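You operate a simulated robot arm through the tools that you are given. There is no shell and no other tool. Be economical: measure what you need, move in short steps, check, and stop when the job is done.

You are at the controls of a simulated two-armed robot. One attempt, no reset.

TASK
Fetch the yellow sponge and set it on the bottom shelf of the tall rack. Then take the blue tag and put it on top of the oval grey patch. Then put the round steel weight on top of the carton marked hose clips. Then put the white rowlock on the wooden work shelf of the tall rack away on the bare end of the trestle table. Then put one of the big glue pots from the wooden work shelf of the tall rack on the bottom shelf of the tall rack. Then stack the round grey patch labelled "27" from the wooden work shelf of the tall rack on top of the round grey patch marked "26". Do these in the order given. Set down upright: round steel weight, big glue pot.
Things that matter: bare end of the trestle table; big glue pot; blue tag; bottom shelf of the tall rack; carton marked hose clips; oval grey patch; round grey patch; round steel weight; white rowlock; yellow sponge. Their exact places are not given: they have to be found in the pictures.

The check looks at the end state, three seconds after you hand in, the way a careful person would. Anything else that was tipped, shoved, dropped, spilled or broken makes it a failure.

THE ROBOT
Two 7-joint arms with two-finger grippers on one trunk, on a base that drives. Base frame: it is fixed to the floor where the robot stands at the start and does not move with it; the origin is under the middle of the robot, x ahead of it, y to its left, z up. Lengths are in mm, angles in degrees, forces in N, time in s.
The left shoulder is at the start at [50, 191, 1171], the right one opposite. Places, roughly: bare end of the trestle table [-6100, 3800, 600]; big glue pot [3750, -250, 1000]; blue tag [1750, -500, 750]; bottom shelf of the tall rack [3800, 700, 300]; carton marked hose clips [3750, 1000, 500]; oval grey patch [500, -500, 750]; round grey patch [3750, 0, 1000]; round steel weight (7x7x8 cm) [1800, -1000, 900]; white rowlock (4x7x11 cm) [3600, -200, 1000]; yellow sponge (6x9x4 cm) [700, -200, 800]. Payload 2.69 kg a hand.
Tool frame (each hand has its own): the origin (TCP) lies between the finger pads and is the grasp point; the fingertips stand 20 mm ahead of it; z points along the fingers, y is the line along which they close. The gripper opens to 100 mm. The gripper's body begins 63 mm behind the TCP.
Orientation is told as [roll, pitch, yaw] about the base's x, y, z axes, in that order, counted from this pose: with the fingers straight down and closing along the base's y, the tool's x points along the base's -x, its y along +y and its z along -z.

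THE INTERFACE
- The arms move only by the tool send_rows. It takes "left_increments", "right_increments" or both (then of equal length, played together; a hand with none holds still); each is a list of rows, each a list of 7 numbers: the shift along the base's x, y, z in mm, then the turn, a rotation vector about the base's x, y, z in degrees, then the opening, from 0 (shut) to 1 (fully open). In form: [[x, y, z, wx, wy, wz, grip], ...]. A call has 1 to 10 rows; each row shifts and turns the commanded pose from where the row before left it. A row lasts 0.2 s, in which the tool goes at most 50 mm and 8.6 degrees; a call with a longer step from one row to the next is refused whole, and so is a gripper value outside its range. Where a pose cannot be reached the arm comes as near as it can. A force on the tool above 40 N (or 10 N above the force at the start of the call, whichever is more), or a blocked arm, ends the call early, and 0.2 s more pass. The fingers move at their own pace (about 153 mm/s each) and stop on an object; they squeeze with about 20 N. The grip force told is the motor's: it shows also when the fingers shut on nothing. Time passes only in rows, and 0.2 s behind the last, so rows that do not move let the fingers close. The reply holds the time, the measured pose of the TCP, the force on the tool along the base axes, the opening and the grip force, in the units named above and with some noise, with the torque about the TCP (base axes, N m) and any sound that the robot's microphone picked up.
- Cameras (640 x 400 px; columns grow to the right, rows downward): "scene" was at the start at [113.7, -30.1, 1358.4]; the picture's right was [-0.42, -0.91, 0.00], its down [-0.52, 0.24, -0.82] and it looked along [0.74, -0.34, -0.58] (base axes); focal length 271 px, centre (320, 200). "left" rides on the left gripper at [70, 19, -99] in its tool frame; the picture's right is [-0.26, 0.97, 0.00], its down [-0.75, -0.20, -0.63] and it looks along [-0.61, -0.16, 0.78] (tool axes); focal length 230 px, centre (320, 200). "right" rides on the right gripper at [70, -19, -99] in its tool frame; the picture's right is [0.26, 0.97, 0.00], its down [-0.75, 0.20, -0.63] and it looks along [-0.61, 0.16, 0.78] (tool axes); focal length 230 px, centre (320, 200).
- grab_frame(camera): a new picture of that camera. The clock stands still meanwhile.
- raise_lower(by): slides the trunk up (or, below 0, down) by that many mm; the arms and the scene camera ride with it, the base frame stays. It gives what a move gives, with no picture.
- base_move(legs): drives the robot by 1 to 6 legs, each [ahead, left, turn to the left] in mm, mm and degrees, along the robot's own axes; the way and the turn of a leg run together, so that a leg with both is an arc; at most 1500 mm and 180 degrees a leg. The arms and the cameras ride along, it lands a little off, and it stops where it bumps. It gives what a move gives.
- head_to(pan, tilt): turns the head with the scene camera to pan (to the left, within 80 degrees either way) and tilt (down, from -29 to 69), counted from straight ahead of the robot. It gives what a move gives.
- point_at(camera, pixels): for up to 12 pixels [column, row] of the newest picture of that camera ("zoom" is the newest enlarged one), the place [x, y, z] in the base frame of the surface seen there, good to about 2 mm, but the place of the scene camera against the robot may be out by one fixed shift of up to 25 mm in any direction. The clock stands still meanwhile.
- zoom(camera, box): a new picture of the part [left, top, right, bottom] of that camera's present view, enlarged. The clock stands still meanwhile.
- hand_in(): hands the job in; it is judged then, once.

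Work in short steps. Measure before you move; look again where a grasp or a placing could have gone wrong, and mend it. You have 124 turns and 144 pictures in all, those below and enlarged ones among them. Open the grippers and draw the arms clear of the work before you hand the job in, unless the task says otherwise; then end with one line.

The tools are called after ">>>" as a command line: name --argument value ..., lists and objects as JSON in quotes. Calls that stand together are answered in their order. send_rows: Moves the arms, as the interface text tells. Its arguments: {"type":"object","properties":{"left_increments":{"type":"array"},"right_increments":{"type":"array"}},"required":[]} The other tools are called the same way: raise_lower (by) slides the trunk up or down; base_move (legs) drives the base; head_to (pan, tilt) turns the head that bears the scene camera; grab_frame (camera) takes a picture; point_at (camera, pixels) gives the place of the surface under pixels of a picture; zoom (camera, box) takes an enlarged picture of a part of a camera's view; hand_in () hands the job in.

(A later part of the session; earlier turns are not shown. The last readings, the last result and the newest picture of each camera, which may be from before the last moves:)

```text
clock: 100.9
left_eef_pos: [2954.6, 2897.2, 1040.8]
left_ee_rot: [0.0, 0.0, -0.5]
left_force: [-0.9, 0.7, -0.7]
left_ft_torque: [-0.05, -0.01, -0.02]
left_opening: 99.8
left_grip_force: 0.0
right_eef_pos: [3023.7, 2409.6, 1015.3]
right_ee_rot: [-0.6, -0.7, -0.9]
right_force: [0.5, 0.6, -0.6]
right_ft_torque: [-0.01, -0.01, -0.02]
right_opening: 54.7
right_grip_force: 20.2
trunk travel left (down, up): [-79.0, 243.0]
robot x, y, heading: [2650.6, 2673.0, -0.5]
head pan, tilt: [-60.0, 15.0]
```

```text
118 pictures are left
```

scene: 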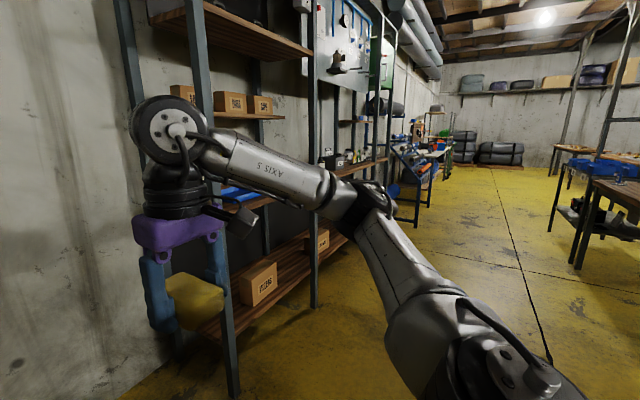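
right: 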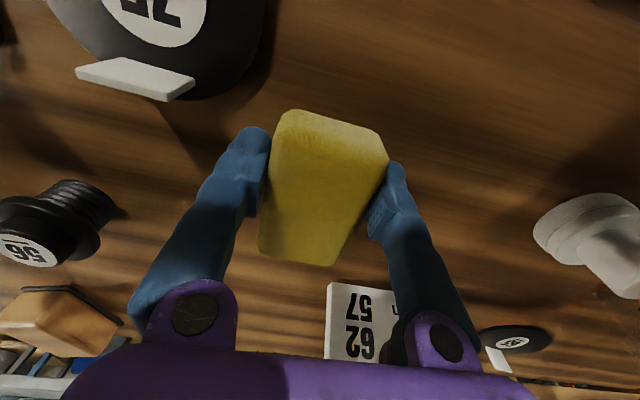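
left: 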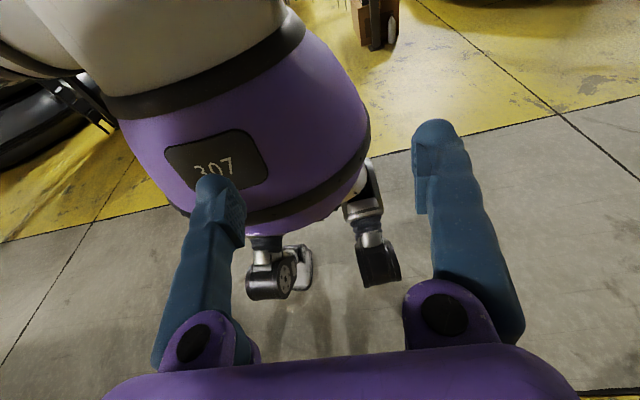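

The aisle is clear. I sidestep right in front of the rack to y≈750 and look at it.

>>> base_move --legs '[[0, -1000, 0], [0, -900, 0]]'

>>> head_to --pan 0 --tilt 30

>>> grab_frame --camera "scene"

```text
clock: 117.9
left_eef_pos: [2930.2, 991.6, 1039.5]
left_ee_rot: [0.1, 0.1, -1.3]
left_force: [0.4, 0.2, 0.5]
left_ft_torque: [-0.01, 0.04, 0.0]
left_opening: 100.1
left_grip_force: 0.1
right_eef_pos: [2992.5, 505.3, 1014.2]
right_ee_rot: [-0.6, -0.7, -1.6]
right_force: [0.7, -0.2, 0.0]
right_ft_torque: [0.01, -0.03, -0.01]
right_opening: 54.2
right_grip_force: 19.9
trunk travel left (down, up): [-79.0, 243.0]
robot x, y, heading: [2622.1, 772.5, -1.3]
head pan, tilt: [-60.0, 15.0]
```

```text
clock: 119.2
left_eef_pos: [2930.4, 993.5, 1040.8]
left_ee_rot: [-0.1, 0.0, -1.2]
left_force: [-0.2, -0.2, -0.1]
left_ft_torque: [0.01, 0.05, -0.01]
left_opening: 100.3
left_grip_force: 0.1
right_eef_pos: [2992.1, 504.8, 1013.9]
right_ee_rot: [-0.6, -0.7, -1.6]
right_force: [0.2, -0.8, -0.5]
right_ft_torque: [0.0, 0.0, 0.0]
right_opening: 54.8
right_grip_force: 20.1
trunk travel left (down, up): [-79.0, 243.0]
robot x, y, heading: [2620.5, 774.4, -1.3]
head pan, tilt: [0.0, 30.0]
```

```text
117 pictures are left
```

scene: 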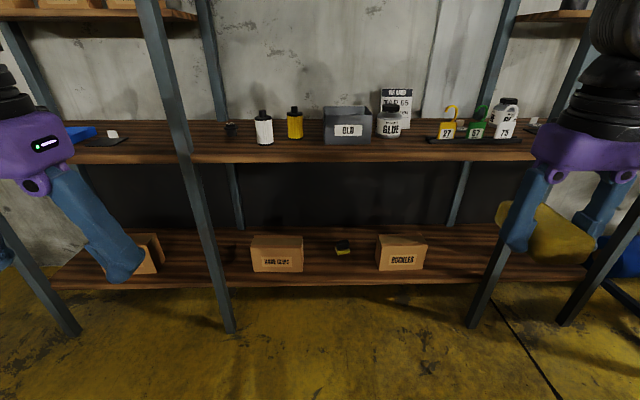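

I see the bottom shelf with cartons at (148,255), (277,255) and (401,252). I measure the shelf and zoom in for labels.

>>> point_at --camera "scene" --pixels '[[277, 245], [277, 270], [345, 268], [340, 284], [345, 235], [225, 300], [475, 320], [300, 155], [450, 262], [390, 132], [343, 248], [330, 160]]'

>>> zoom --camera "scene" --box '[220, 80, 560, 290]'

>>> zoom --camera "scene" --box '[0, 100, 340, 300]'

```text
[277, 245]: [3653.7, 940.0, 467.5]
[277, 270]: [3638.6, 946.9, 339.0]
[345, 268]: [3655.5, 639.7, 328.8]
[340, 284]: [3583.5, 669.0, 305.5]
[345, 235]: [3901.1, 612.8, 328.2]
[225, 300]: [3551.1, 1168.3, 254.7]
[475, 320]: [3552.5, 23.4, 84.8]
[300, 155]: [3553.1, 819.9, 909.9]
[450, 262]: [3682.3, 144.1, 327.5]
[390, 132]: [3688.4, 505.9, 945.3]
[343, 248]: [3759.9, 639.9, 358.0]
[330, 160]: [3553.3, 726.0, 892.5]
```

```text
1.88 times, centred on (390, 185) of scene
```

zoom: 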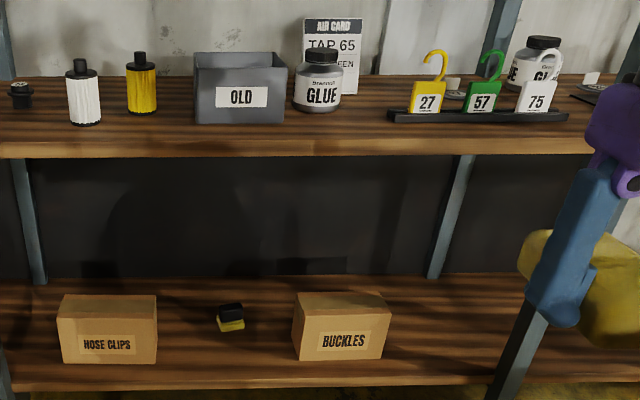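

```text
1.88 times, centred on (170, 200) of scene
```

zoom: 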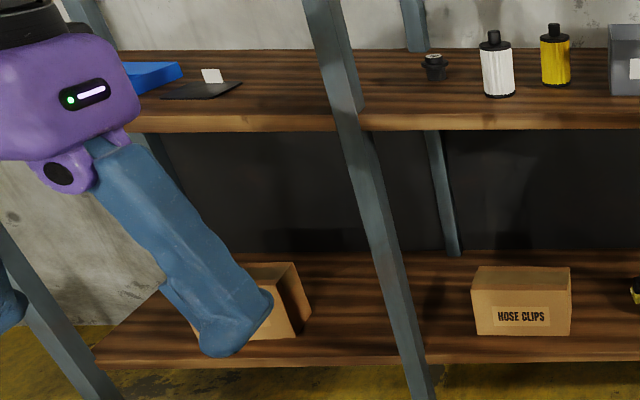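

The carton marked hose clips is at about (3650,945). Free shelf lies between it and "buckles", with the shelf top about z 311 after correction. I drive nearer, align the heading and pull the left arm back.

>>> base_move --legs '[[330, 130, 1.3]]'

>>> send_rows --left_increments '[[-20, 0, 10, 0, 0, 0, 1], [-20, 0, 10, 0, 0, 0, 1], [-20, 0, 10, 0, 0, 0, 1], [-20, 0, 10, 0, 0, 0, 1], [-20, 0, 10, 0, 0, 0, 1], [-20, 0, 10, 0, 0, 0, 1], [-20, 0, 10, 0, 0, 0, 1], [-10, 0, 10, 0, 0, 0, 0.5]]'

>>> raise_lower --by -79

>>> send_rows --right_increments '[[0, 10, -48, 0, 0, 0, 0.3], [0, 10, -48, 0, 0, 0, 0.3], [0, 10, -48, 0, 0, 0, 0.3], [0, 10, -48, 0, 0, 0, 0.3], [0, 10, -48, 0, 0, 0, 0.3], [0, 10, -48, 0, 0, 0, 0.3], [0, 10, -48, 0, 0, 0, 0.3], [0, 0, -48, 0, 0, 0, 0.3], [0, 0, -48, 0, 0, 0, 0.3], [0, 0, -48, 0, 0, 0, 0.3]]'

>>> grab_frame --camera "right"

>>> grab_frame --camera "scene"

```text
clock: 121.5
left_eef_pos: [3256.7, 1125.0, 1041.4]
left_ee_rot: [0.0, 0.1, -0.1]
left_force: [-0.5, 0.6, -0.1]
left_ft_torque: [0.02, -0.01, 0.02]
left_opening: 100.1
left_grip_force: 0.0
right_eef_pos: [3328.2, 639.0, 1016.7]
right_ee_rot: [-0.6, -0.7, -0.4]
right_force: [1.4, -1.1, -0.3]
right_ft_torque: [-0.03, 0.03, -0.02]
right_opening: 54.4
right_grip_force: 19.7
trunk travel left (down, up): [-79.0, 243.0]
robot x, y, heading: [2949.4, 899.3, -0.1]
head pan, tilt: [0.0, 30.0]
```

```text
clock: 123.2
left_eef_pos: [3104.5, 1124.7, 1121.0]
left_ee_rot: [-0.1, -0.1, 0.0]
left_force: [-0.5, 0.2, -0.9]
left_ft_torque: [0.01, 0.04, 0.0]
left_opening: 49.8
left_grip_force: 0.0
right_eef_pos: [3326.3, 639.6, 1014.5]
right_ee_rot: [-0.6, -0.8, -0.3]
right_force: [-0.5, 1.2, -0.1]
right_ft_torque: [0.02, 0.02, 0.0]
right_opening: 54.6
right_grip_force: 19.9
trunk travel left (down, up): [-79.0, 243.0]
robot x, y, heading: [2953.7, 900.5, 0.0]
head pan, tilt: [0.0, 30.0]
```

```text
clock: 124.4
left_eef_pos: [3106.4, 1124.7, 1042.6]
left_ee_rot: [0.0, 0.0, 0.0]
left_force: [0.1, -0.2, 0.1]
left_ft_torque: [0.01, 0.0, 0.02]
left_opening: 49.8
left_grip_force: 0.1
right_eef_pos: [3326.9, 639.0, 935.9]
right_ee_rot: [-0.6, -0.8, -0.4]
right_force: [-0.3, 0.0, -0.3]
right_ft_torque: [-0.02, 0.02, 0.02]
right_opening: 54.5
right_grip_force: 20.2
trunk travel left (down, up): [0.0, 322.0]
robot x, y, heading: [2948.8, 894.2, -0.3]
head pan, tilt: [0.0, 30.0]
```

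```text
clock: 126.6
left_eef_pos: [3105.4, 1125.4, 1041.9]
left_ee_rot: [0.0, 0.0, -0.1]
left_force: [-0.1, 0.4, -0.7]
left_ft_torque: [-0.01, 0.01, -0.01]
left_opening: 50.1
left_grip_force: 0.1
right_eef_pos: [3329.3, 708.0, 454.4]
right_ee_rot: [-0.5, -0.7, -0.3]
right_force: [-0.3, -0.5, -0.5]
right_ft_torque: [0.0, 0.0, 0.01]
right_opening: 54.5
right_grip_force: 19.9
trunk travel left (down, up): [0.0, 322.0]
robot x, y, heading: [2951.5, 896.2, 0.1]
head pan, tilt: [0.0, 30.0]
```

```text
114 pictures are left
```

right: 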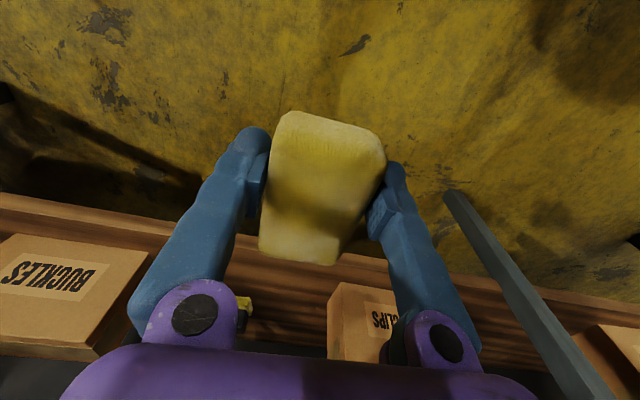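

```text
113 pictures are left
```

scene: 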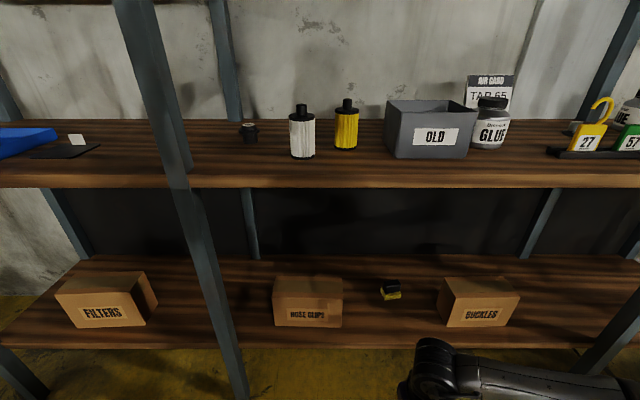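

The arm went low without trouble. I measure the shelf edge and carton corners with the right camera.

>>> point_at --camera "right" --pixels '[[240, 250], [250, 335], [332, 300], [345, 287], [130, 260], [150, 250], [242, 307], [400, 268], [90, 220], [350, 270], [290, 290]]'

```text
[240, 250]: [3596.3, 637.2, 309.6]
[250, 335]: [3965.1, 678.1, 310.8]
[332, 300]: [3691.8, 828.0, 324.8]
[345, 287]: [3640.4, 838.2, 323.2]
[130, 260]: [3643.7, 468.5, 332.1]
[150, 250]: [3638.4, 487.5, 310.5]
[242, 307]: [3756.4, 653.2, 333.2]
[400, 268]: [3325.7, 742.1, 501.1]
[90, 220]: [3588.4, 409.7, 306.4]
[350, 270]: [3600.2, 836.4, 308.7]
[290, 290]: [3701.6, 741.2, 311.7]
```

The shelf is at z≈310 with its edge at x≈3590, and y 500–825 is free. I drive in 340 mm with the hand held low.

>>> base_move --legs '[[200, 20, 0], [140, 0, 0]]'

>>> grab_frame --camera "right"

```text
clock: 129.0
left_eef_pos: [3380.6, 1144.9, 1040.3]
left_ee_rot: [0.0, 0.3, 0.0]
left_force: [1.2, -0.3, -0.3]
left_ft_torque: [0.04, 0.02, -0.05]
left_opening: 50.0
left_grip_force: 0.1
right_eef_pos: [3605.7, 725.4, 456.0]
right_ee_rot: [-0.6, -0.9, -0.5]
right_force: [0.2, -0.2, -0.6]
right_ft_torque: [0.01, 0.03, 0.02]
right_opening: 54.3
right_grip_force: 19.9
trunk travel left (down, up): [0.0, 322.0]
robot x, y, heading: [3225.9, 916.7, -0.1]
head pan, tilt: [0.0, 30.0]
stopped in leg 2: the robot was blocked; the commanded pose is now the measured one
```

```text
112 pictures are left
```

right: 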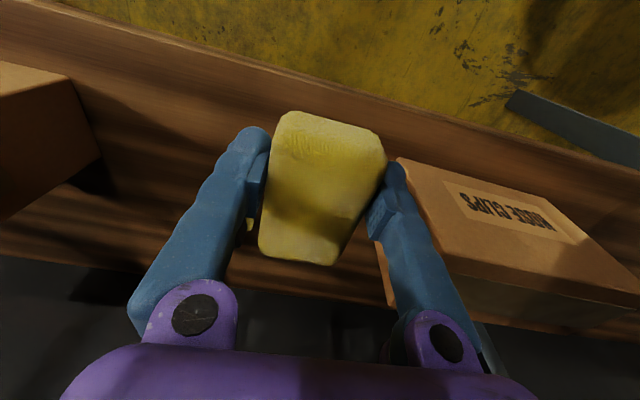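

The drive was blocked at x=3226. I look to see what touched.

>>> head_to --pan -25 --tilt 50

>>> grab_frame --camera "scene"

>>> head_to --pan 35 --tilt 45

>>> grab_frame --camera "scene"

```text
clock: 129.9
left_eef_pos: [3382.0, 1144.6, 1041.4]
left_ee_rot: [0.1, 0.4, -0.1]
left_force: [0.0, 0.0, 0.4]
left_ft_torque: [0.03, 0.03, -0.02]
left_opening: 50.1
left_grip_force: 0.1
right_eef_pos: [3605.4, 726.5, 455.0]
right_ee_rot: [-0.5, -0.9, -0.5]
right_force: [-0.1, 0.5, -0.5]
right_ft_torque: [0.0, 0.0, 0.0]
right_opening: 54.5
right_grip_force: 19.9
trunk travel left (down, up): [0.0, 322.0]
robot x, y, heading: [3227.1, 917.9, 0.2]
head pan, tilt: [-25.0, 50.0]
```

```text
111 pictures are left
```

scene: 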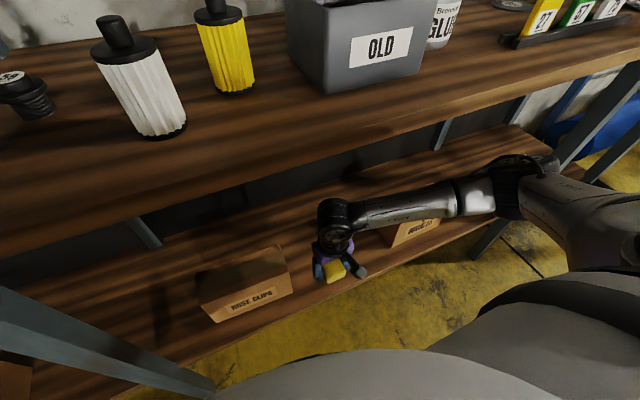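

```text
clock: 131.2
left_eef_pos: [3380.9, 1144.1, 1042.0]
left_ee_rot: [0.0, 0.3, 0.0]
left_force: [1.2, -0.7, 0.3]
left_ft_torque: [-0.03, -0.02, -0.02]
left_opening: 49.8
left_grip_force: 0.0
right_eef_pos: [3605.4, 727.0, 456.6]
right_ee_rot: [-0.6, -0.9, -0.5]
right_force: [-0.1, 0.0, -1.1]
right_ft_torque: [0.03, 0.0, 0.02]
right_opening: 54.6
right_grip_force: 19.9
trunk travel left (down, up): [0.0, 322.0]
robot x, y, heading: [3225.7, 917.2, -0.2]
head pan, tilt: [35.0, 45.0]
```

```text
110 pictures are left
```

scene: 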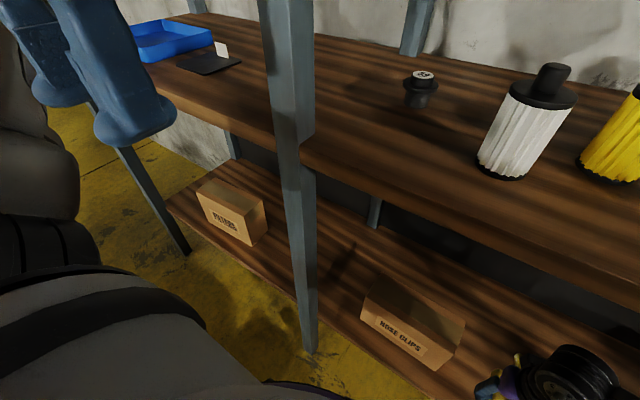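

Nothing looks disturbed; probably the elbow or body met the rack frame. I back off 20 mm and extend the arm instead, then lower.

>>> base_move --legs '[[-20, 0, 0]]'

>>> send_rows --right_increments '[[20, 0, 0, 0, 0, 0, 0.3], [20, 0, 0, 0, 0, 0, 0.3], [20, 2, 0, 0, 0, 0, 0.3], [20, 2, 0, 0, 0, 0, 0.3], [0, 0, -30, 0, 0, 0, 0.3], [0, 0, -30, 0, 0, 0, 0.3], [0, 0, -20, 0, 0, 0, 0.3], [0, 0, -15, 0, 0, 0, 0.3], [0, 0, -10, 0, 0, 0, 0.3]]'

>>> grab_frame --camera "right"

```text
clock: 132.0
left_eef_pos: [3362.7, 1143.7, 1042.4]
left_ee_rot: [0.0, 0.3, -0.1]
left_force: [-0.5, 0.5, -0.2]
left_ft_torque: [0.01, -0.02, 0.01]
left_opening: 50.0
left_grip_force: 0.1
right_eef_pos: [3584.7, 726.6, 455.8]
right_ee_rot: [-0.7, -0.9, -0.5]
right_force: [-0.1, 0.0, -1.0]
right_ft_torque: [-0.01, 0.01, 0.01]
right_opening: 54.4
right_grip_force: 19.7
trunk travel left (down, up): [0.0, 322.0]
robot x, y, heading: [3205.7, 916.6, -0.3]
head pan, tilt: [35.0, 45.0]
```

```text
clock: 134.0
left_eef_pos: [3361.8, 1143.4, 1042.6]
left_ee_rot: [0.0, 0.3, 0.0]
left_force: [-0.2, 0.6, -0.1]
left_ft_torque: [-0.01, -0.02, 0.02]
left_opening: 49.8
left_grip_force: 0.1
right_eef_pos: [3665.2, 730.9, 349.7]
right_ee_rot: [-0.6, -0.9, -0.5]
right_force: [-0.4, -0.1, -0.3]
right_ft_torque: [0.03, -0.01, 0.04]
right_opening: 54.2
right_grip_force: 20.9
trunk travel left (down, up): [0.0, 322.0]
robot x, y, heading: [3205.1, 920.0, -0.3]
head pan, tilt: [35.0, 45.0]
```

```text
109 pictures are left
```

right: 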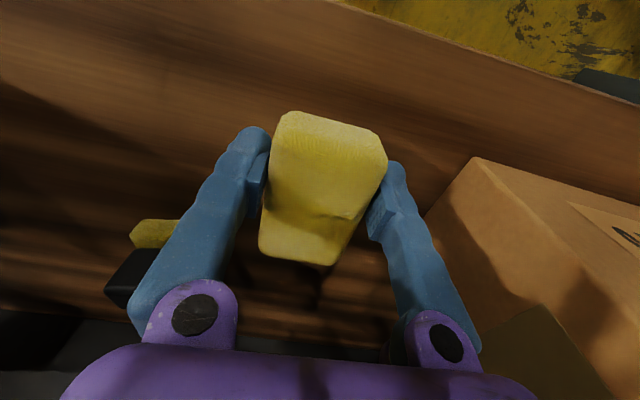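

I'm placed between the cartons. I lower the last 11 mm, open, rise and withdraw.

>>> send_rows --right_increments '[[0, 0, -6, 0, 0, 0, 0.3], [0, 0, -5, 0, 0, 0, 0.3], [0, 0, 0, 0, 0, 0, 0.75], [0, 0, 0, 0, 0, 0, 0.75], [0, 0, 30, 0, 0, 0, 0.75], [0, 0, 40, 0, 0, 0, 0.75], [0, 0, 40, 0, 0, 0, 0.75], [-30, 0, 0, 0, 0, 0, 0.75], [-40, 0, 0, 0, 0, 0, 0.75]]'

>>> grab_frame --camera "right"

```text
clock: 136.0
left_eef_pos: [3361.6, 1143.0, 1042.3]
left_ee_rot: [-0.1, 0.3, 0.0]
left_force: [0.3, -0.9, 0.2]
left_ft_torque: [-0.01, 0.01, 0.02]
left_opening: 49.9
left_grip_force: 0.0
right_eef_pos: [3594.8, 729.0, 450.4]
right_ee_rot: [-0.5, -0.9, -0.5]
right_force: [-0.7, 0.1, 0.9]
right_ft_torque: [-0.02, 0.01, 0.01]
right_opening: 75.0
right_grip_force: 0.1
trunk travel left (down, up): [0.0, 322.0]
robot x, y, heading: [3206.4, 921.5, -0.1]
head pan, tilt: [35.0, 45.0]
```

```text
108 pictures are left
```

right: 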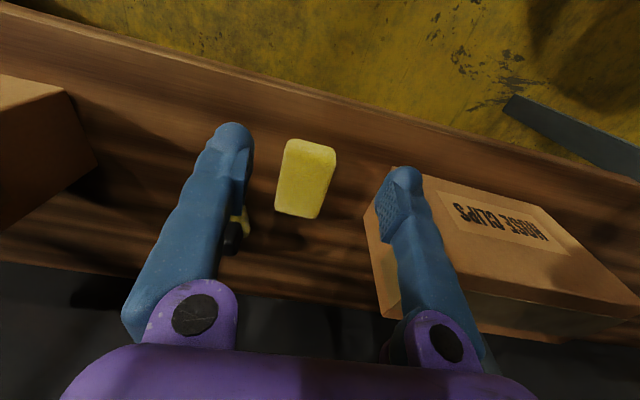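

The sponge sits on the shelf. I measure the hose clips carton top for later, then back out into the aisle.

>>> point_at --camera "right" --pixels '[[440, 195], [480, 250], [560, 260], [530, 215], [400, 170], [385, 315], [640, 328], [395, 270], [565, 215], [310, 180]]'

>>> base_move --legs '[[-450, 0, 0]]'

>>> send_rows --right_increments '[[0, -5, 45, 0, 0, 0, 0.75], [0, -5, 45, 0, 0, 0, 0.75], [0, -5, 45, 0, 0, 0, 0.75], [0, -5, 45, 0, 0, 0, 0.75], [0, -5, 45, 0, 0, 0, 0.75], [0, -5, 45, 0, 0, 0, 0.75], [0, -5, 45, 0, 0, 0, 0.75], [0, -5, 45, 0, 0, 0, 0.75], [0, -5, 45, 0, 0, 0, 0.75], [0, 0, 45, 0, 0, 0, 1]]'

>>> base_move --legs '[[0, -650, 0], [0, -650, 0], [0, 0, 175]]'

>>> head_to --pan 0 --tilt 25

>>> grab_frame --camera "scene"

```text
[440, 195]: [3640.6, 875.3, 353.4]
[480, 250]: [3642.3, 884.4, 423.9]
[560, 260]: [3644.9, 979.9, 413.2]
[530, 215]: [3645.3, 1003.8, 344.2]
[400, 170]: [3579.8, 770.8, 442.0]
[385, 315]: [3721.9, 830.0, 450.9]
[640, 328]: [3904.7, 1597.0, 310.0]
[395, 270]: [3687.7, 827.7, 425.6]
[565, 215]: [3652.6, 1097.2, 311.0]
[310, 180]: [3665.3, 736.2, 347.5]
```

```text
clock: 138.7
left_eef_pos: [2915.5, 1145.8, 1041.2]
left_ee_rot: [0.0, 0.3, 0.1]
left_force: [0.0, -0.2, 0.4]
left_ft_torque: [0.02, 0.0, 0.0]
left_opening: 50.1
left_grip_force: 0.1
right_eef_pos: [3150.1, 731.4, 449.9]
right_ee_rot: [-0.6, -1.0, -0.4]
right_force: [0.4, 0.2, -0.7]
right_ft_torque: [-0.01, -0.02, -0.03]
right_opening: 75.0
right_grip_force: 0.0
trunk travel left (down, up): [0.0, 322.0]
robot x, y, heading: [2761.7, 918.7, -0.0]
head pan, tilt: [35.0, 45.0]
```

```text
clock: 140.9
left_eef_pos: [2914.2, 1144.8, 1042.3]
left_ee_rot: [0.0, 0.4, 0.2]
left_force: [0.3, 0.0, 0.1]
left_ft_torque: [0.02, 0.01, 0.0]
left_opening: 50.1
left_grip_force: 0.0
right_eef_pos: [3149.8, 686.4, 900.4]
right_ee_rot: [-0.7, -0.9, -0.3]
right_force: [-0.3, 0.2, -0.1]
right_ft_torque: [-0.05, 0.02, 0.0]
right_opening: 100.0
right_grip_force: 0.1
trunk travel left (down, up): [0.0, 322.0]
robot x, y, heading: [2758.8, 919.5, -0.1]
head pan, tilt: [35.0, 45.0]
```

```text
clock: 160.0
left_eef_pos: [2591.5, -603.0, 1042.2]
left_ee_rot: [0.1, 0.3, 176.0]
left_force: [-0.7, -0.1, 0.1]
left_ft_torque: [0.02, 0.0, -0.01]
left_opening: 49.8
left_grip_force: 0.1
right_eef_pos: [2390.9, -129.8, 900.6]
right_ee_rot: [-0.5, -0.9, 175.7]
right_force: [0.0, -0.1, -0.4]
right_ft_torque: [-0.03, -0.01, 0.0]
right_opening: 99.9
right_grip_force: 0.1
trunk travel left (down, up): [0.0, 322.0]
robot x, y, heading: [2763.1, -389.4, 175.8]
head pan, tilt: [35.0, 45.0]
```

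```text
clock: 161.0
left_eef_pos: [2591.8, -602.5, 1041.3]
left_ee_rot: [0.0, 0.2, 176.2]
left_force: [0.4, 0.0, -0.2]
left_ft_torque: [-0.01, -0.05, 0.01]
left_opening: 49.9
left_grip_force: 0.1
right_eef_pos: [2390.4, -129.8, 900.0]
right_ee_rot: [-0.7, -0.9, 175.6]
right_force: [-0.2, -0.4, 0.4]
right_ft_torque: [-0.02, -0.02, 0.0]
right_opening: 99.7
right_grip_force: 0.0
trunk travel left (down, up): [0.0, 322.0]
robot x, y, heading: [2763.5, -390.8, 175.8]
head pan, tilt: [0.0, 25.0]
```

```text
107 pictures are left
```

scene: 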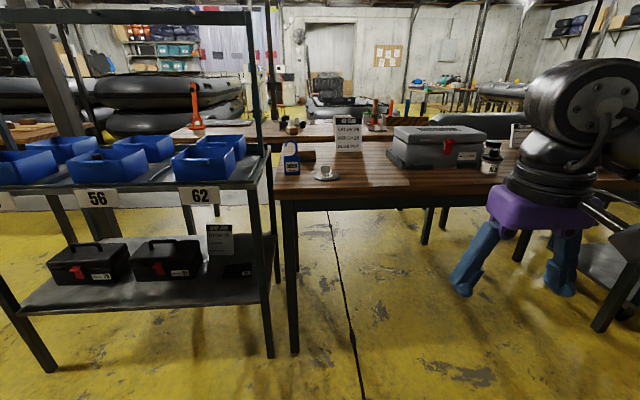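

I see a blue upright object at (291,160), probably the tag, and bins on the left. I zoom in.

>>> zoom --camera "scene" --box '[170, 100, 400, 220]'

>>> point_at --camera "scene" --pixels '[[291, 158], [291, 168], [327, 175], [282, 190], [270, 330], [296, 340], [262, 165], [205, 150], [360, 200], [325, 180], [348, 150]]'

```text
2.78 times, centred on (285, 160) of scene
```

zoom: 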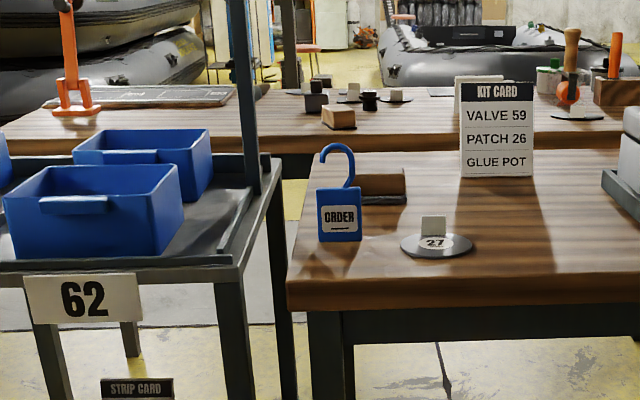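

```text
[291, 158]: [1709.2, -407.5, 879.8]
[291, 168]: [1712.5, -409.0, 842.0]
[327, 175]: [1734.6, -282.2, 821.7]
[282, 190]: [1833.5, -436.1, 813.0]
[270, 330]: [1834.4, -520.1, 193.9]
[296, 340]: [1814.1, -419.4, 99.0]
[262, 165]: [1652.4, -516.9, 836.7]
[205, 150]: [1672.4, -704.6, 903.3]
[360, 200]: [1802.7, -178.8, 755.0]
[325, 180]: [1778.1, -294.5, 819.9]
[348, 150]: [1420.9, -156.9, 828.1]
```

The blue ORDER tag stands at about (1710,-408), near the bin bench post. I approach facing -x to use the right hand, keeping the left elbow clear of the bench post.

>>> base_move --legs '[[0, 0, 4.2], [530, 30, 0]]'

>>> raise_lower --by 100

>>> send_rows --right_increments '[[0, -30, 0, 0, 0, 0, 1], [0, -30, 0, 0, 0, 0, 1], [0, -30, 0, 0, 0, 0, 1], [0, -30, 0, 0, 0, 0, 1], [0, -30, 0, 0, 0, 0, 1], [0, -30, 0, 0, 0, 0, 1]]'

>>> grab_frame --camera "right"

>>> grab_frame --camera "scene"

```text
clock: 164.6
left_eef_pos: [2079.3, -648.4, 1042.8]
left_ee_rot: [-0.1, 0.4, -179.5]
left_force: [-0.6, -0.2, 1.2]
left_ft_torque: [-0.01, 0.01, 0.01]
left_opening: 50.0
left_grip_force: 0.1
right_eef_pos: [1841.8, -191.2, 899.6]
right_ee_rot: [-0.5, -0.9, -180.0]
right_force: [-1.5, -0.4, -1.3]
right_ft_torque: [0.01, -0.01, 0.01]
right_opening: 100.2
right_grip_force: 0.1
trunk travel left (down, up): [0.0, 322.0]
robot x, y, heading: [2234.9, -421.1, -179.5]
head pan, tilt: [0.0, 25.0]
```

```text
clock: 165.9
left_eef_pos: [2079.6, -648.6, 1140.8]
left_ee_rot: [0.0, 0.3, -179.6]
left_force: [0.1, -0.2, -0.1]
left_ft_torque: [0.02, 0.0, -0.01]
left_opening: 50.0
left_grip_force: 0.0
right_eef_pos: [1841.4, -193.2, 998.9]
right_ee_rot: [-0.6, -0.9, -180.0]
right_force: [0.5, -0.1, -0.5]
right_ft_torque: [0.02, 0.0, 0.0]
right_opening: 99.9
right_grip_force: 0.1
trunk travel left (down, up): [-100.0, 222.0]
robot x, y, heading: [2232.8, -421.2, -179.4]
head pan, tilt: [0.0, 25.0]
```

```text
clock: 167.3
left_eef_pos: [2079.9, -648.9, 1140.9]
left_ee_rot: [0.0, 0.2, -179.5]
left_force: [-0.6, -0.6, 0.2]
left_ft_torque: [0.02, -0.01, -0.03]
left_opening: 50.3
left_grip_force: 0.0
right_eef_pos: [1841.6, -372.7, 999.1]
right_ee_rot: [-0.6, -0.9, 180.1]
right_force: [0.2, 0.3, -0.4]
right_ft_torque: [0.0, 0.0, 0.01]
right_opening: 100.0
right_grip_force: 0.0
trunk travel left (down, up): [-100.0, 222.0]
robot x, y, heading: [2233.3, -424.9, -179.7]
head pan, tilt: [0.0, 25.0]
```

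```text
105 pictures are left
```

right: 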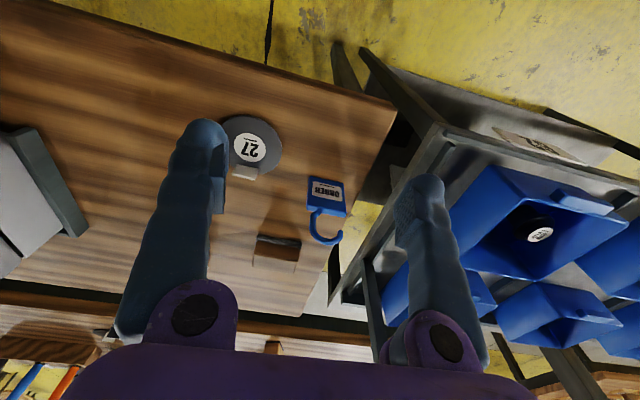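

```text
104 pictures are left
```

scene: 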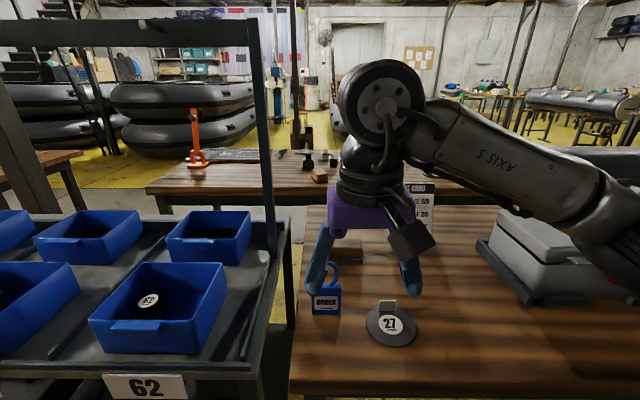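

The right camera shows the tag body at (325,192) and its hook at (325,240). I measure it.

>>> zoom --camera "right" --box '[260, 150, 400, 270]'

>>> point_at --camera "right" --pixels '[[310, 182], [342, 185], [326, 185], [310, 205], [346, 212], [326, 208], [314, 235], [338, 240], [330, 178], [246, 150]]'

```text
3.33 times, centred on (330, 210) of right
```

zoom: 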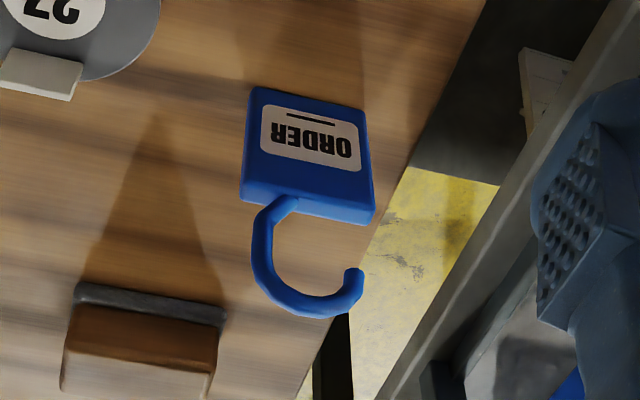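

```text
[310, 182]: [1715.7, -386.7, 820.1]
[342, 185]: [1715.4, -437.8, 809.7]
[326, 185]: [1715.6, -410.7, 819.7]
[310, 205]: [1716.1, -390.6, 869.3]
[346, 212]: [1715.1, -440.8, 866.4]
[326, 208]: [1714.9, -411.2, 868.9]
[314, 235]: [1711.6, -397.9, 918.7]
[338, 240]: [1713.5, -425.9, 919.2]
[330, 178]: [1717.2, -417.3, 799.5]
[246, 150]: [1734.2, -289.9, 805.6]
```

The tag is 56 mm wide (y -385…-441), z 800–870, with the hook up to about 922. I tilt the tool 35° forward so the hook clears the palm and move to a pre-grasp.

>>> send_rows --right_increments '[[-14, -8, -14, 0, 7, 0, 1], [-14, -8, -14, 0, 7, 0, 1], [-14, -8, -14, 0, 7, 0, 1], [-14, -8, -14, 0, 7, 0, 1], [-14, -8, -14, 0, 7, 0, 1]]'

>>> grab_frame --camera "right"

```text
clock: 168.5
left_eef_pos: [2079.8, -648.1, 1141.8]
left_ee_rot: [0.0, 0.3, -179.5]
left_force: [0.0, 0.0, -0.2]
left_ft_torque: [0.02, -0.03, -0.01]
left_opening: 49.9
left_grip_force: 0.2
right_eef_pos: [1771.9, -411.8, 930.3]
right_ee_rot: [-0.6, -36.1, -180.0]
right_force: [0.2, -0.1, 0.1]
right_ft_torque: [-0.01, 0.02, -0.02]
right_opening: 100.0
right_grip_force: 0.0
trunk travel left (down, up): [-100.0, 222.0]
robot x, y, heading: [2235.8, -419.4, -179.4]
head pan, tilt: [0.0, 25.0]
```

```text
102 pictures are left
```

right: 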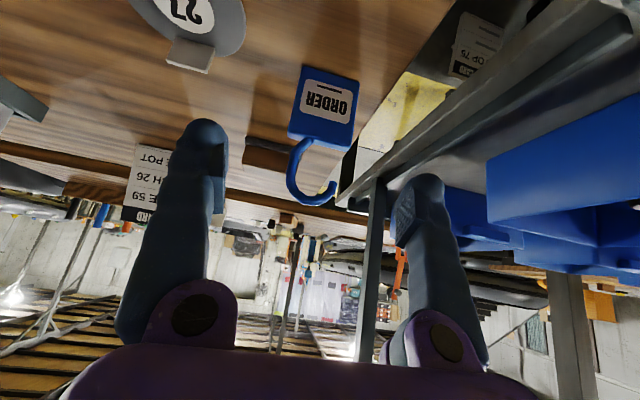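

The view is aligned with the tag between the fingers. I advance along the tool axis and close.

>>> send_rows --right_increments '[[-16, 0, -23, 0, 0, 0, 1], [-16, 0, -23, 0, 0, 0, 1], [-16, 0, -23, 0, 0, 0, 1], [-14, -1, -22, 0, 0, 0, 1], [0, 0, 0, 0, 0, 0, 0.3], [0, 0, 0, 0, 0, 0, 0.3], [0, 0, 0, 0, 0, 0, 0.3]]'

>>> grab_frame --camera "right"

```text
clock: 170.1
left_eef_pos: [2079.9, -648.1, 1141.2]
left_ee_rot: [0.0, 0.3, -179.5]
left_force: [0.5, 0.7, -0.4]
left_ft_torque: [0.04, 0.0, -0.04]
left_opening: 50.2
left_grip_force: 0.1
right_eef_pos: [1708.5, -413.4, 839.9]
right_ee_rot: [-0.8, -35.9, -180.0]
right_force: [-0.4, -0.3, -0.6]
right_ft_torque: [-0.03, -0.01, 0.01]
right_opening: 54.8
right_grip_force: 19.7
trunk travel left (down, up): [-100.0, 222.0]
robot x, y, heading: [2236.5, -425.6, -179.6]
head pan, tilt: [0.0, 25.0]
```

```text
101 pictures are left
```

right: 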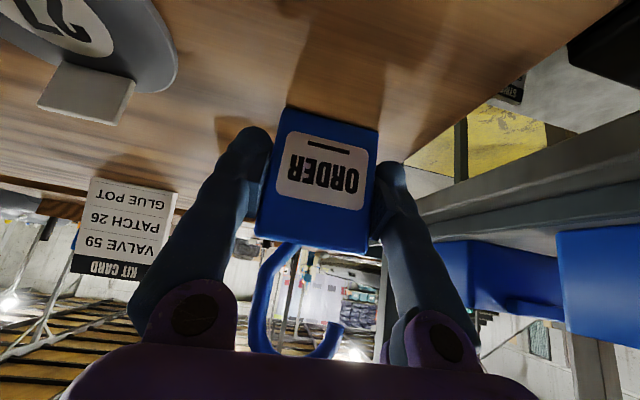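

The tag is gripped (54.8 mm, 20 N). I lift it, back into the aisle and go to the left lane.

>>> send_rows --right_increments '[[0, 0, 30, 0, 0, 0, 0.3], [0, 0, 40, 0, 0, 0, 0.3], [0, 0, 40, 0, 0, 0, 0.3], [0, 0, 40, 0, 0, 0, 0.3], [20, 10, 30, 0, 0, 0, 0.3], [40, 20, 0, 0, 0, 0, 0.3], [40, 20, 0, 0, 0, 0, 0.3], [40, 20, 0, 0, 0, 0, 0.3]]'

>>> base_move --legs '[[-520, 0, 0], [0, -1050, 0], [0, -1050, 0], [0, -1000, 0]]'

>>> grab_frame --camera "scene"

```text
clock: 171.9
left_eef_pos: [2079.6, -647.6, 1142.2]
left_ee_rot: [0.1, 0.3, -179.5]
left_force: [0.2, -0.3, -0.6]
left_ft_torque: [0.02, 0.0, 0.04]
left_opening: 50.0
left_grip_force: 0.1
right_eef_pos: [1851.1, -341.5, 1020.2]
right_ee_rot: [-0.6, -35.9, 179.9]
right_force: [-1.0, 0.3, -0.5]
right_ft_torque: [0.02, 0.0, 0.01]
right_opening: 54.3
right_grip_force: 19.7
trunk travel left (down, up): [-100.0, 222.0]
robot x, y, heading: [2232.3, -420.0, -179.7]
head pan, tilt: [0.0, 25.0]
```

```text
clock: 201.9
left_eef_pos: [2591.6, 2467.9, 1141.4]
left_ee_rot: [0.0, 0.3, 180.0]
left_force: [1.1, 0.1, -0.2]
left_ft_torque: [0.0, -0.01, 0.0]
left_opening: 50.0
left_grip_force: 0.0
right_eef_pos: [2367.1, 2777.1, 1019.4]
right_ee_rot: [-0.5, -35.9, 179.6]
right_force: [0.1, -0.1, -0.9]
right_ft_torque: [0.02, 0.03, -0.01]
right_opening: 54.6
right_grip_force: 20.0
trunk travel left (down, up): [-100.0, 222.0]
robot x, y, heading: [2746.2, 2692.8, 180.0]
head pan, tilt: [0.0, 25.0]
```

```text
100 pictures are left
```

scene: 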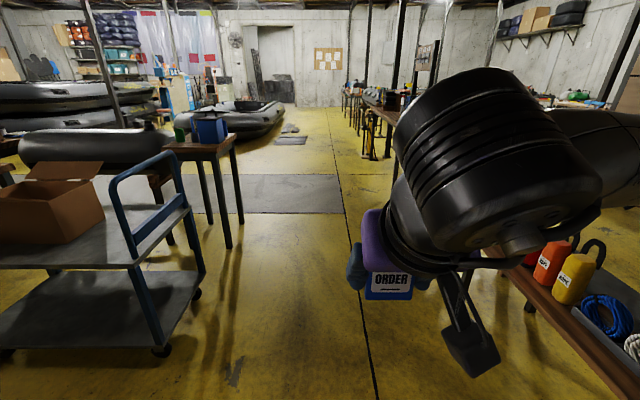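

The lane is clear. I drive down it, turn to face +x, then sidestep back towards table 1.

>>> base_move --legs '[[1480, 0, 0], [1480, 0, 0], [0, 0, -180]]'

>>> base_move --legs '[[0, -1010, 0], [0, -1010, 0], [0, -1010, 0]]'

>>> head_to --pan -15 --tilt 35

>>> grab_frame --camera "scene"

```text
clock: 223.7
left_eef_pos: [-74.4, 2913.9, 1141.9]
left_ee_rot: [0.0, 0.3, 0.2]
left_force: [-0.5, -0.1, -0.6]
left_ft_torque: [-0.02, -0.03, -0.02]
left_opening: 49.8
left_grip_force: 0.0
right_eef_pos: [153.3, 2606.2, 1019.9]
right_ee_rot: [-0.6, -36.0, -0.4]
right_force: [0.6, -0.3, 0.3]
right_ft_torque: [0.0, 0.03, 0.01]
right_opening: 54.4
right_grip_force: 20.0
trunk travel left (down, up): [-100.0, 222.0]
robot x, y, heading: [-223.3, 2688.7, -0.0]
head pan, tilt: [0.0, 25.0]
```

```text
clock: 250.4
left_eef_pos: [-54.4, -114.3, 1141.6]
left_ee_rot: [0.0, 0.4, 0.4]
left_force: [0.5, -0.7, -0.2]
left_ft_torque: [-0.02, -0.01, 0.01]
left_opening: 50.1
left_grip_force: 0.1
right_eef_pos: [173.3, -421.2, 1018.6]
right_ee_rot: [-0.6, -35.9, -0.1]
right_force: [-0.1, -0.4, -0.2]
right_ft_torque: [0.01, -0.02, 0.01]
right_opening: 54.4
right_grip_force: 19.9
trunk travel left (down, up): [-100.0, 222.0]
robot x, y, heading: [-207.7, -341.1, 0.1]
head pan, tilt: [0.0, 25.0]
```

```text
clock: 251.2
left_eef_pos: [-54.2, -114.1, 1142.1]
left_ee_rot: [0.0, 0.2, 0.3]
left_force: [-0.4, 0.5, 0.1]
left_ft_torque: [-0.03, 0.01, 0.01]
left_opening: 49.9
left_grip_force: 0.2
right_eef_pos: [171.4, -422.3, 1020.4]
right_ee_rot: [-0.6, -35.9, -0.2]
right_force: [0.7, 0.1, 0.7]
right_ft_torque: [-0.01, 0.02, 0.02]
right_opening: 54.3
right_grip_force: 20.2
trunk travel left (down, up): [-100.0, 222.0]
robot x, y, heading: [-207.2, -343.7, -0.0]
head pan, tilt: [-15.0, 35.0]
```

```text
99 pictures are left
```

scene: 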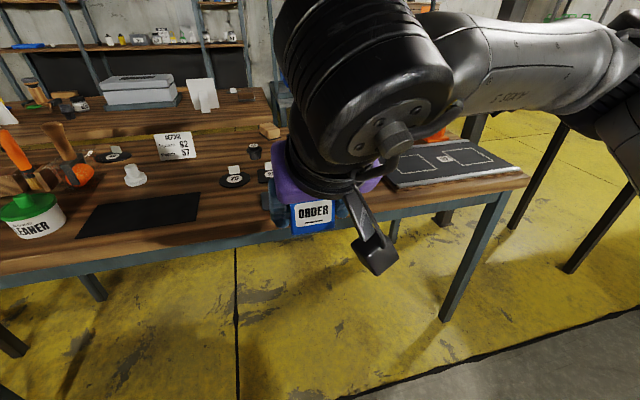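

I drive 170 mm nearer and look at the oval patch with the right camera.

>>> base_move --legs '[[190, -20, 0]]'

>>> grab_frame --camera "right"

```text
clock: 252.7
left_eef_pos: [134.8, -132.8, 1141.2]
left_ee_rot: [0.1, 0.3, 0.4]
left_force: [0.4, 0.3, 0.5]
left_ft_torque: [0.03, 0.05, 0.0]
left_opening: 50.0
left_grip_force: 0.2
right_eef_pos: [364.8, -440.4, 1019.4]
right_ee_rot: [-0.6, -36.0, 0.0]
right_force: [0.7, 0.5, -0.5]
right_ft_torque: [-0.01, 0.0, 0.01]
right_opening: 54.3
right_grip_force: 19.6
trunk travel left (down, up): [-100.0, 222.0]
robot x, y, heading: [-19.4, -360.3, 0.4]
head pan, tilt: [-15.0, 35.0]
```

```text
98 pictures are left
```

right: 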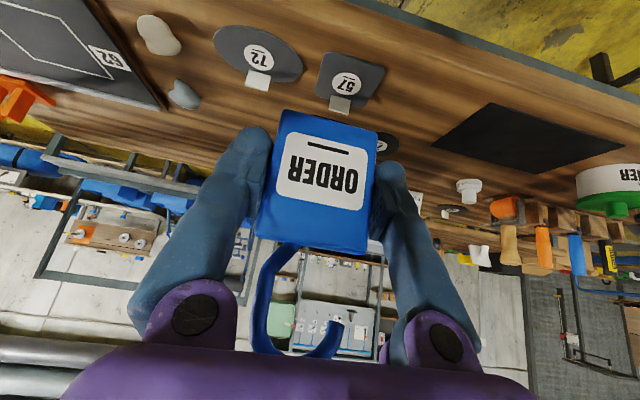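

The oval "72" shows at (258,53). I measure its outline and flag.

>>> point_at --camera "right" --pixels '[[258, 54], [216, 40], [300, 70], [250, 27], [255, 86], [258, 72], [246, 78], [268, 85], [280, 42], [235, 70], [320, 90]]'

```text
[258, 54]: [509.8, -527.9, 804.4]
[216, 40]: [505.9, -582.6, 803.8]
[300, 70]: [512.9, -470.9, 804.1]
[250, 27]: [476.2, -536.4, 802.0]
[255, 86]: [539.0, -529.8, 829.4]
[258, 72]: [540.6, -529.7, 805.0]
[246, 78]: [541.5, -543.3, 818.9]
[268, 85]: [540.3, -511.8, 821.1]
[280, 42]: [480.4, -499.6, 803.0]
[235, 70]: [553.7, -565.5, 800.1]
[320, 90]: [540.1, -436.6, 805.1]
```

The patch is centred at (511,-527,804) with its flag at x≈540. I bring the tag to (503,-527), 8 mm above, and check.

>>> send_rows --right_increments '[[25, -20, 0, 0, 0, 0, 0.3], [30, -20, 0, 0, 0, 0, 0.3], [30, -20, -20, 0, 0, 0, 0.3], [30, -20, -30, 0, 0, 0, 0.3], [23, -7, -30, 0, 0, 0, 0.3], [0, 0, -30, 0, 0, 0, 0.3], [0, 0, -30, 0, 0, 0, 0.3], [0, 0, -25, 0, 0, 0, 0.3]]'

>>> grab_frame --camera "right"

>>> zoom --camera "scene" --box '[250, 150, 470, 300]'

```text
clock: 254.5
left_eef_pos: [134.9, -134.2, 1141.3]
left_ee_rot: [0.0, 0.3, 0.4]
left_force: [0.4, -0.4, -0.2]
left_ft_torque: [0.04, 0.0, 0.0]
left_opening: 49.9
left_grip_force: 0.1
right_eef_pos: [499.5, -527.4, 855.2]
right_ee_rot: [-0.6, -35.9, -0.1]
right_force: [0.3, 0.6, 0.4]
right_ft_torque: [0.04, 0.01, 0.03]
right_opening: 54.7
right_grip_force: 19.7
trunk travel left (down, up): [-100.0, 222.0]
robot x, y, heading: [-22.6, -358.3, 0.4]
head pan, tilt: [-15.0, 35.0]
```

```text
97 pictures are left
```

right: 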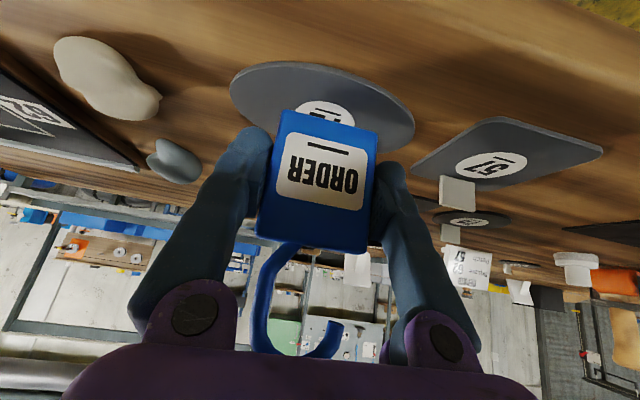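

```text
2.67 times, centred on (360, 225) of scene
```

zoom: 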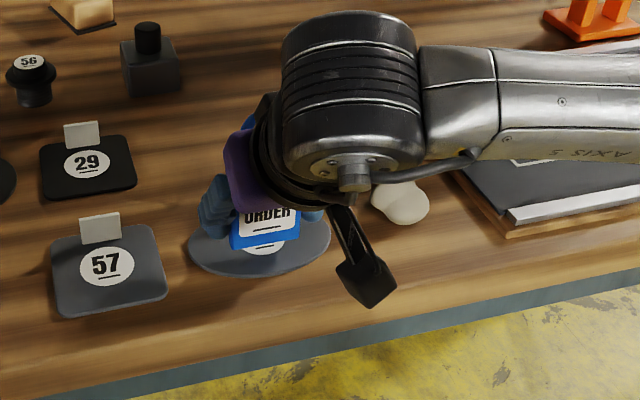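

It's over the patch. I lower gently to contact, release, and withdraw backward along the tool axis.

>>> send_rows --right_increments '[[1, 0, -6, 0, 0, 0, 0.3], [1, 0, -4, 0, 0, 0, 0.3], [0, 0, -1, 0, 0, 0, 0.3], [0, 0, 0, 0, 0, 0, 0.3]]'

>>> send_rows --right_increments '[[0, 0, 0, 0, 0, 0, 0.62], [0, 0, 0, 0, 0, 0, 0.75], [0, 0, 0, 0, 0, 0, 0.9], [-12, 0, 16, 0, 0, 0, 0.9], [-24, 0, 33, 0, 0, 0, 0.9], [-24, 0, 33, 0, 0, 0, 0.9], [-24, 0, 33, 0, 0, 0, 0.9]]'

>>> grab_frame --camera "right"

```text
clock: 255.5
left_eef_pos: [134.6, -133.1, 1141.4]
left_ee_rot: [0.0, 0.2, 0.4]
left_force: [0.4, 0.2, -0.6]
left_ft_torque: [0.0, -0.01, 0.0]
left_opening: 50.3
left_grip_force: 0.1
right_eef_pos: [503.6, -525.8, 843.4]
right_ee_rot: [-0.6, -35.9, -0.2]
right_force: [-0.3, -0.2, -0.7]
right_ft_torque: [-0.02, -0.01, 0.0]
right_opening: 54.4
right_grip_force: 20.1
trunk travel left (down, up): [-100.0, 222.0]
robot x, y, heading: [-20.1, -358.3, 0.5]
head pan, tilt: [-15.0, 35.0]
```

```text
clock: 257.1
left_eef_pos: [134.7, -132.8, 1142.1]
left_ee_rot: [0.1, 0.3, 0.4]
left_force: [-0.8, 0.1, 0.6]
left_ft_torque: [-0.03, 0.01, 0.0]
left_opening: 49.8
left_grip_force: 0.1
right_eef_pos: [418.1, -527.2, 957.2]
right_ee_rot: [-0.7, -35.9, 0.0]
right_force: [-0.5, 0.5, 0.8]
right_ft_torque: [-0.03, 0.03, 0.0]
right_opening: 90.2
right_grip_force: 0.1
trunk travel left (down, up): [-100.0, 222.0]
robot x, y, heading: [-18.9, -359.1, 0.3]
head pan, tilt: [-15.0, 35.0]
```

```text
95 pictures are left
```

right: 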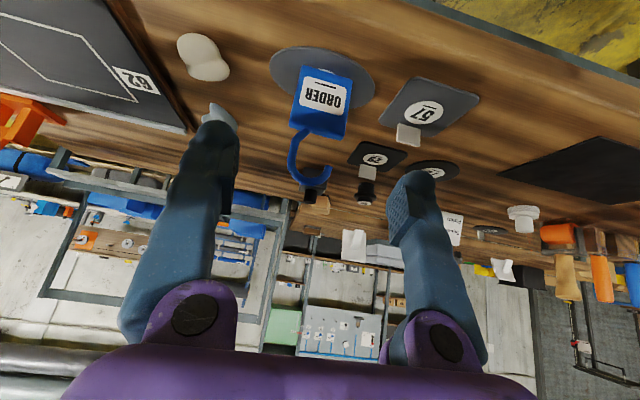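

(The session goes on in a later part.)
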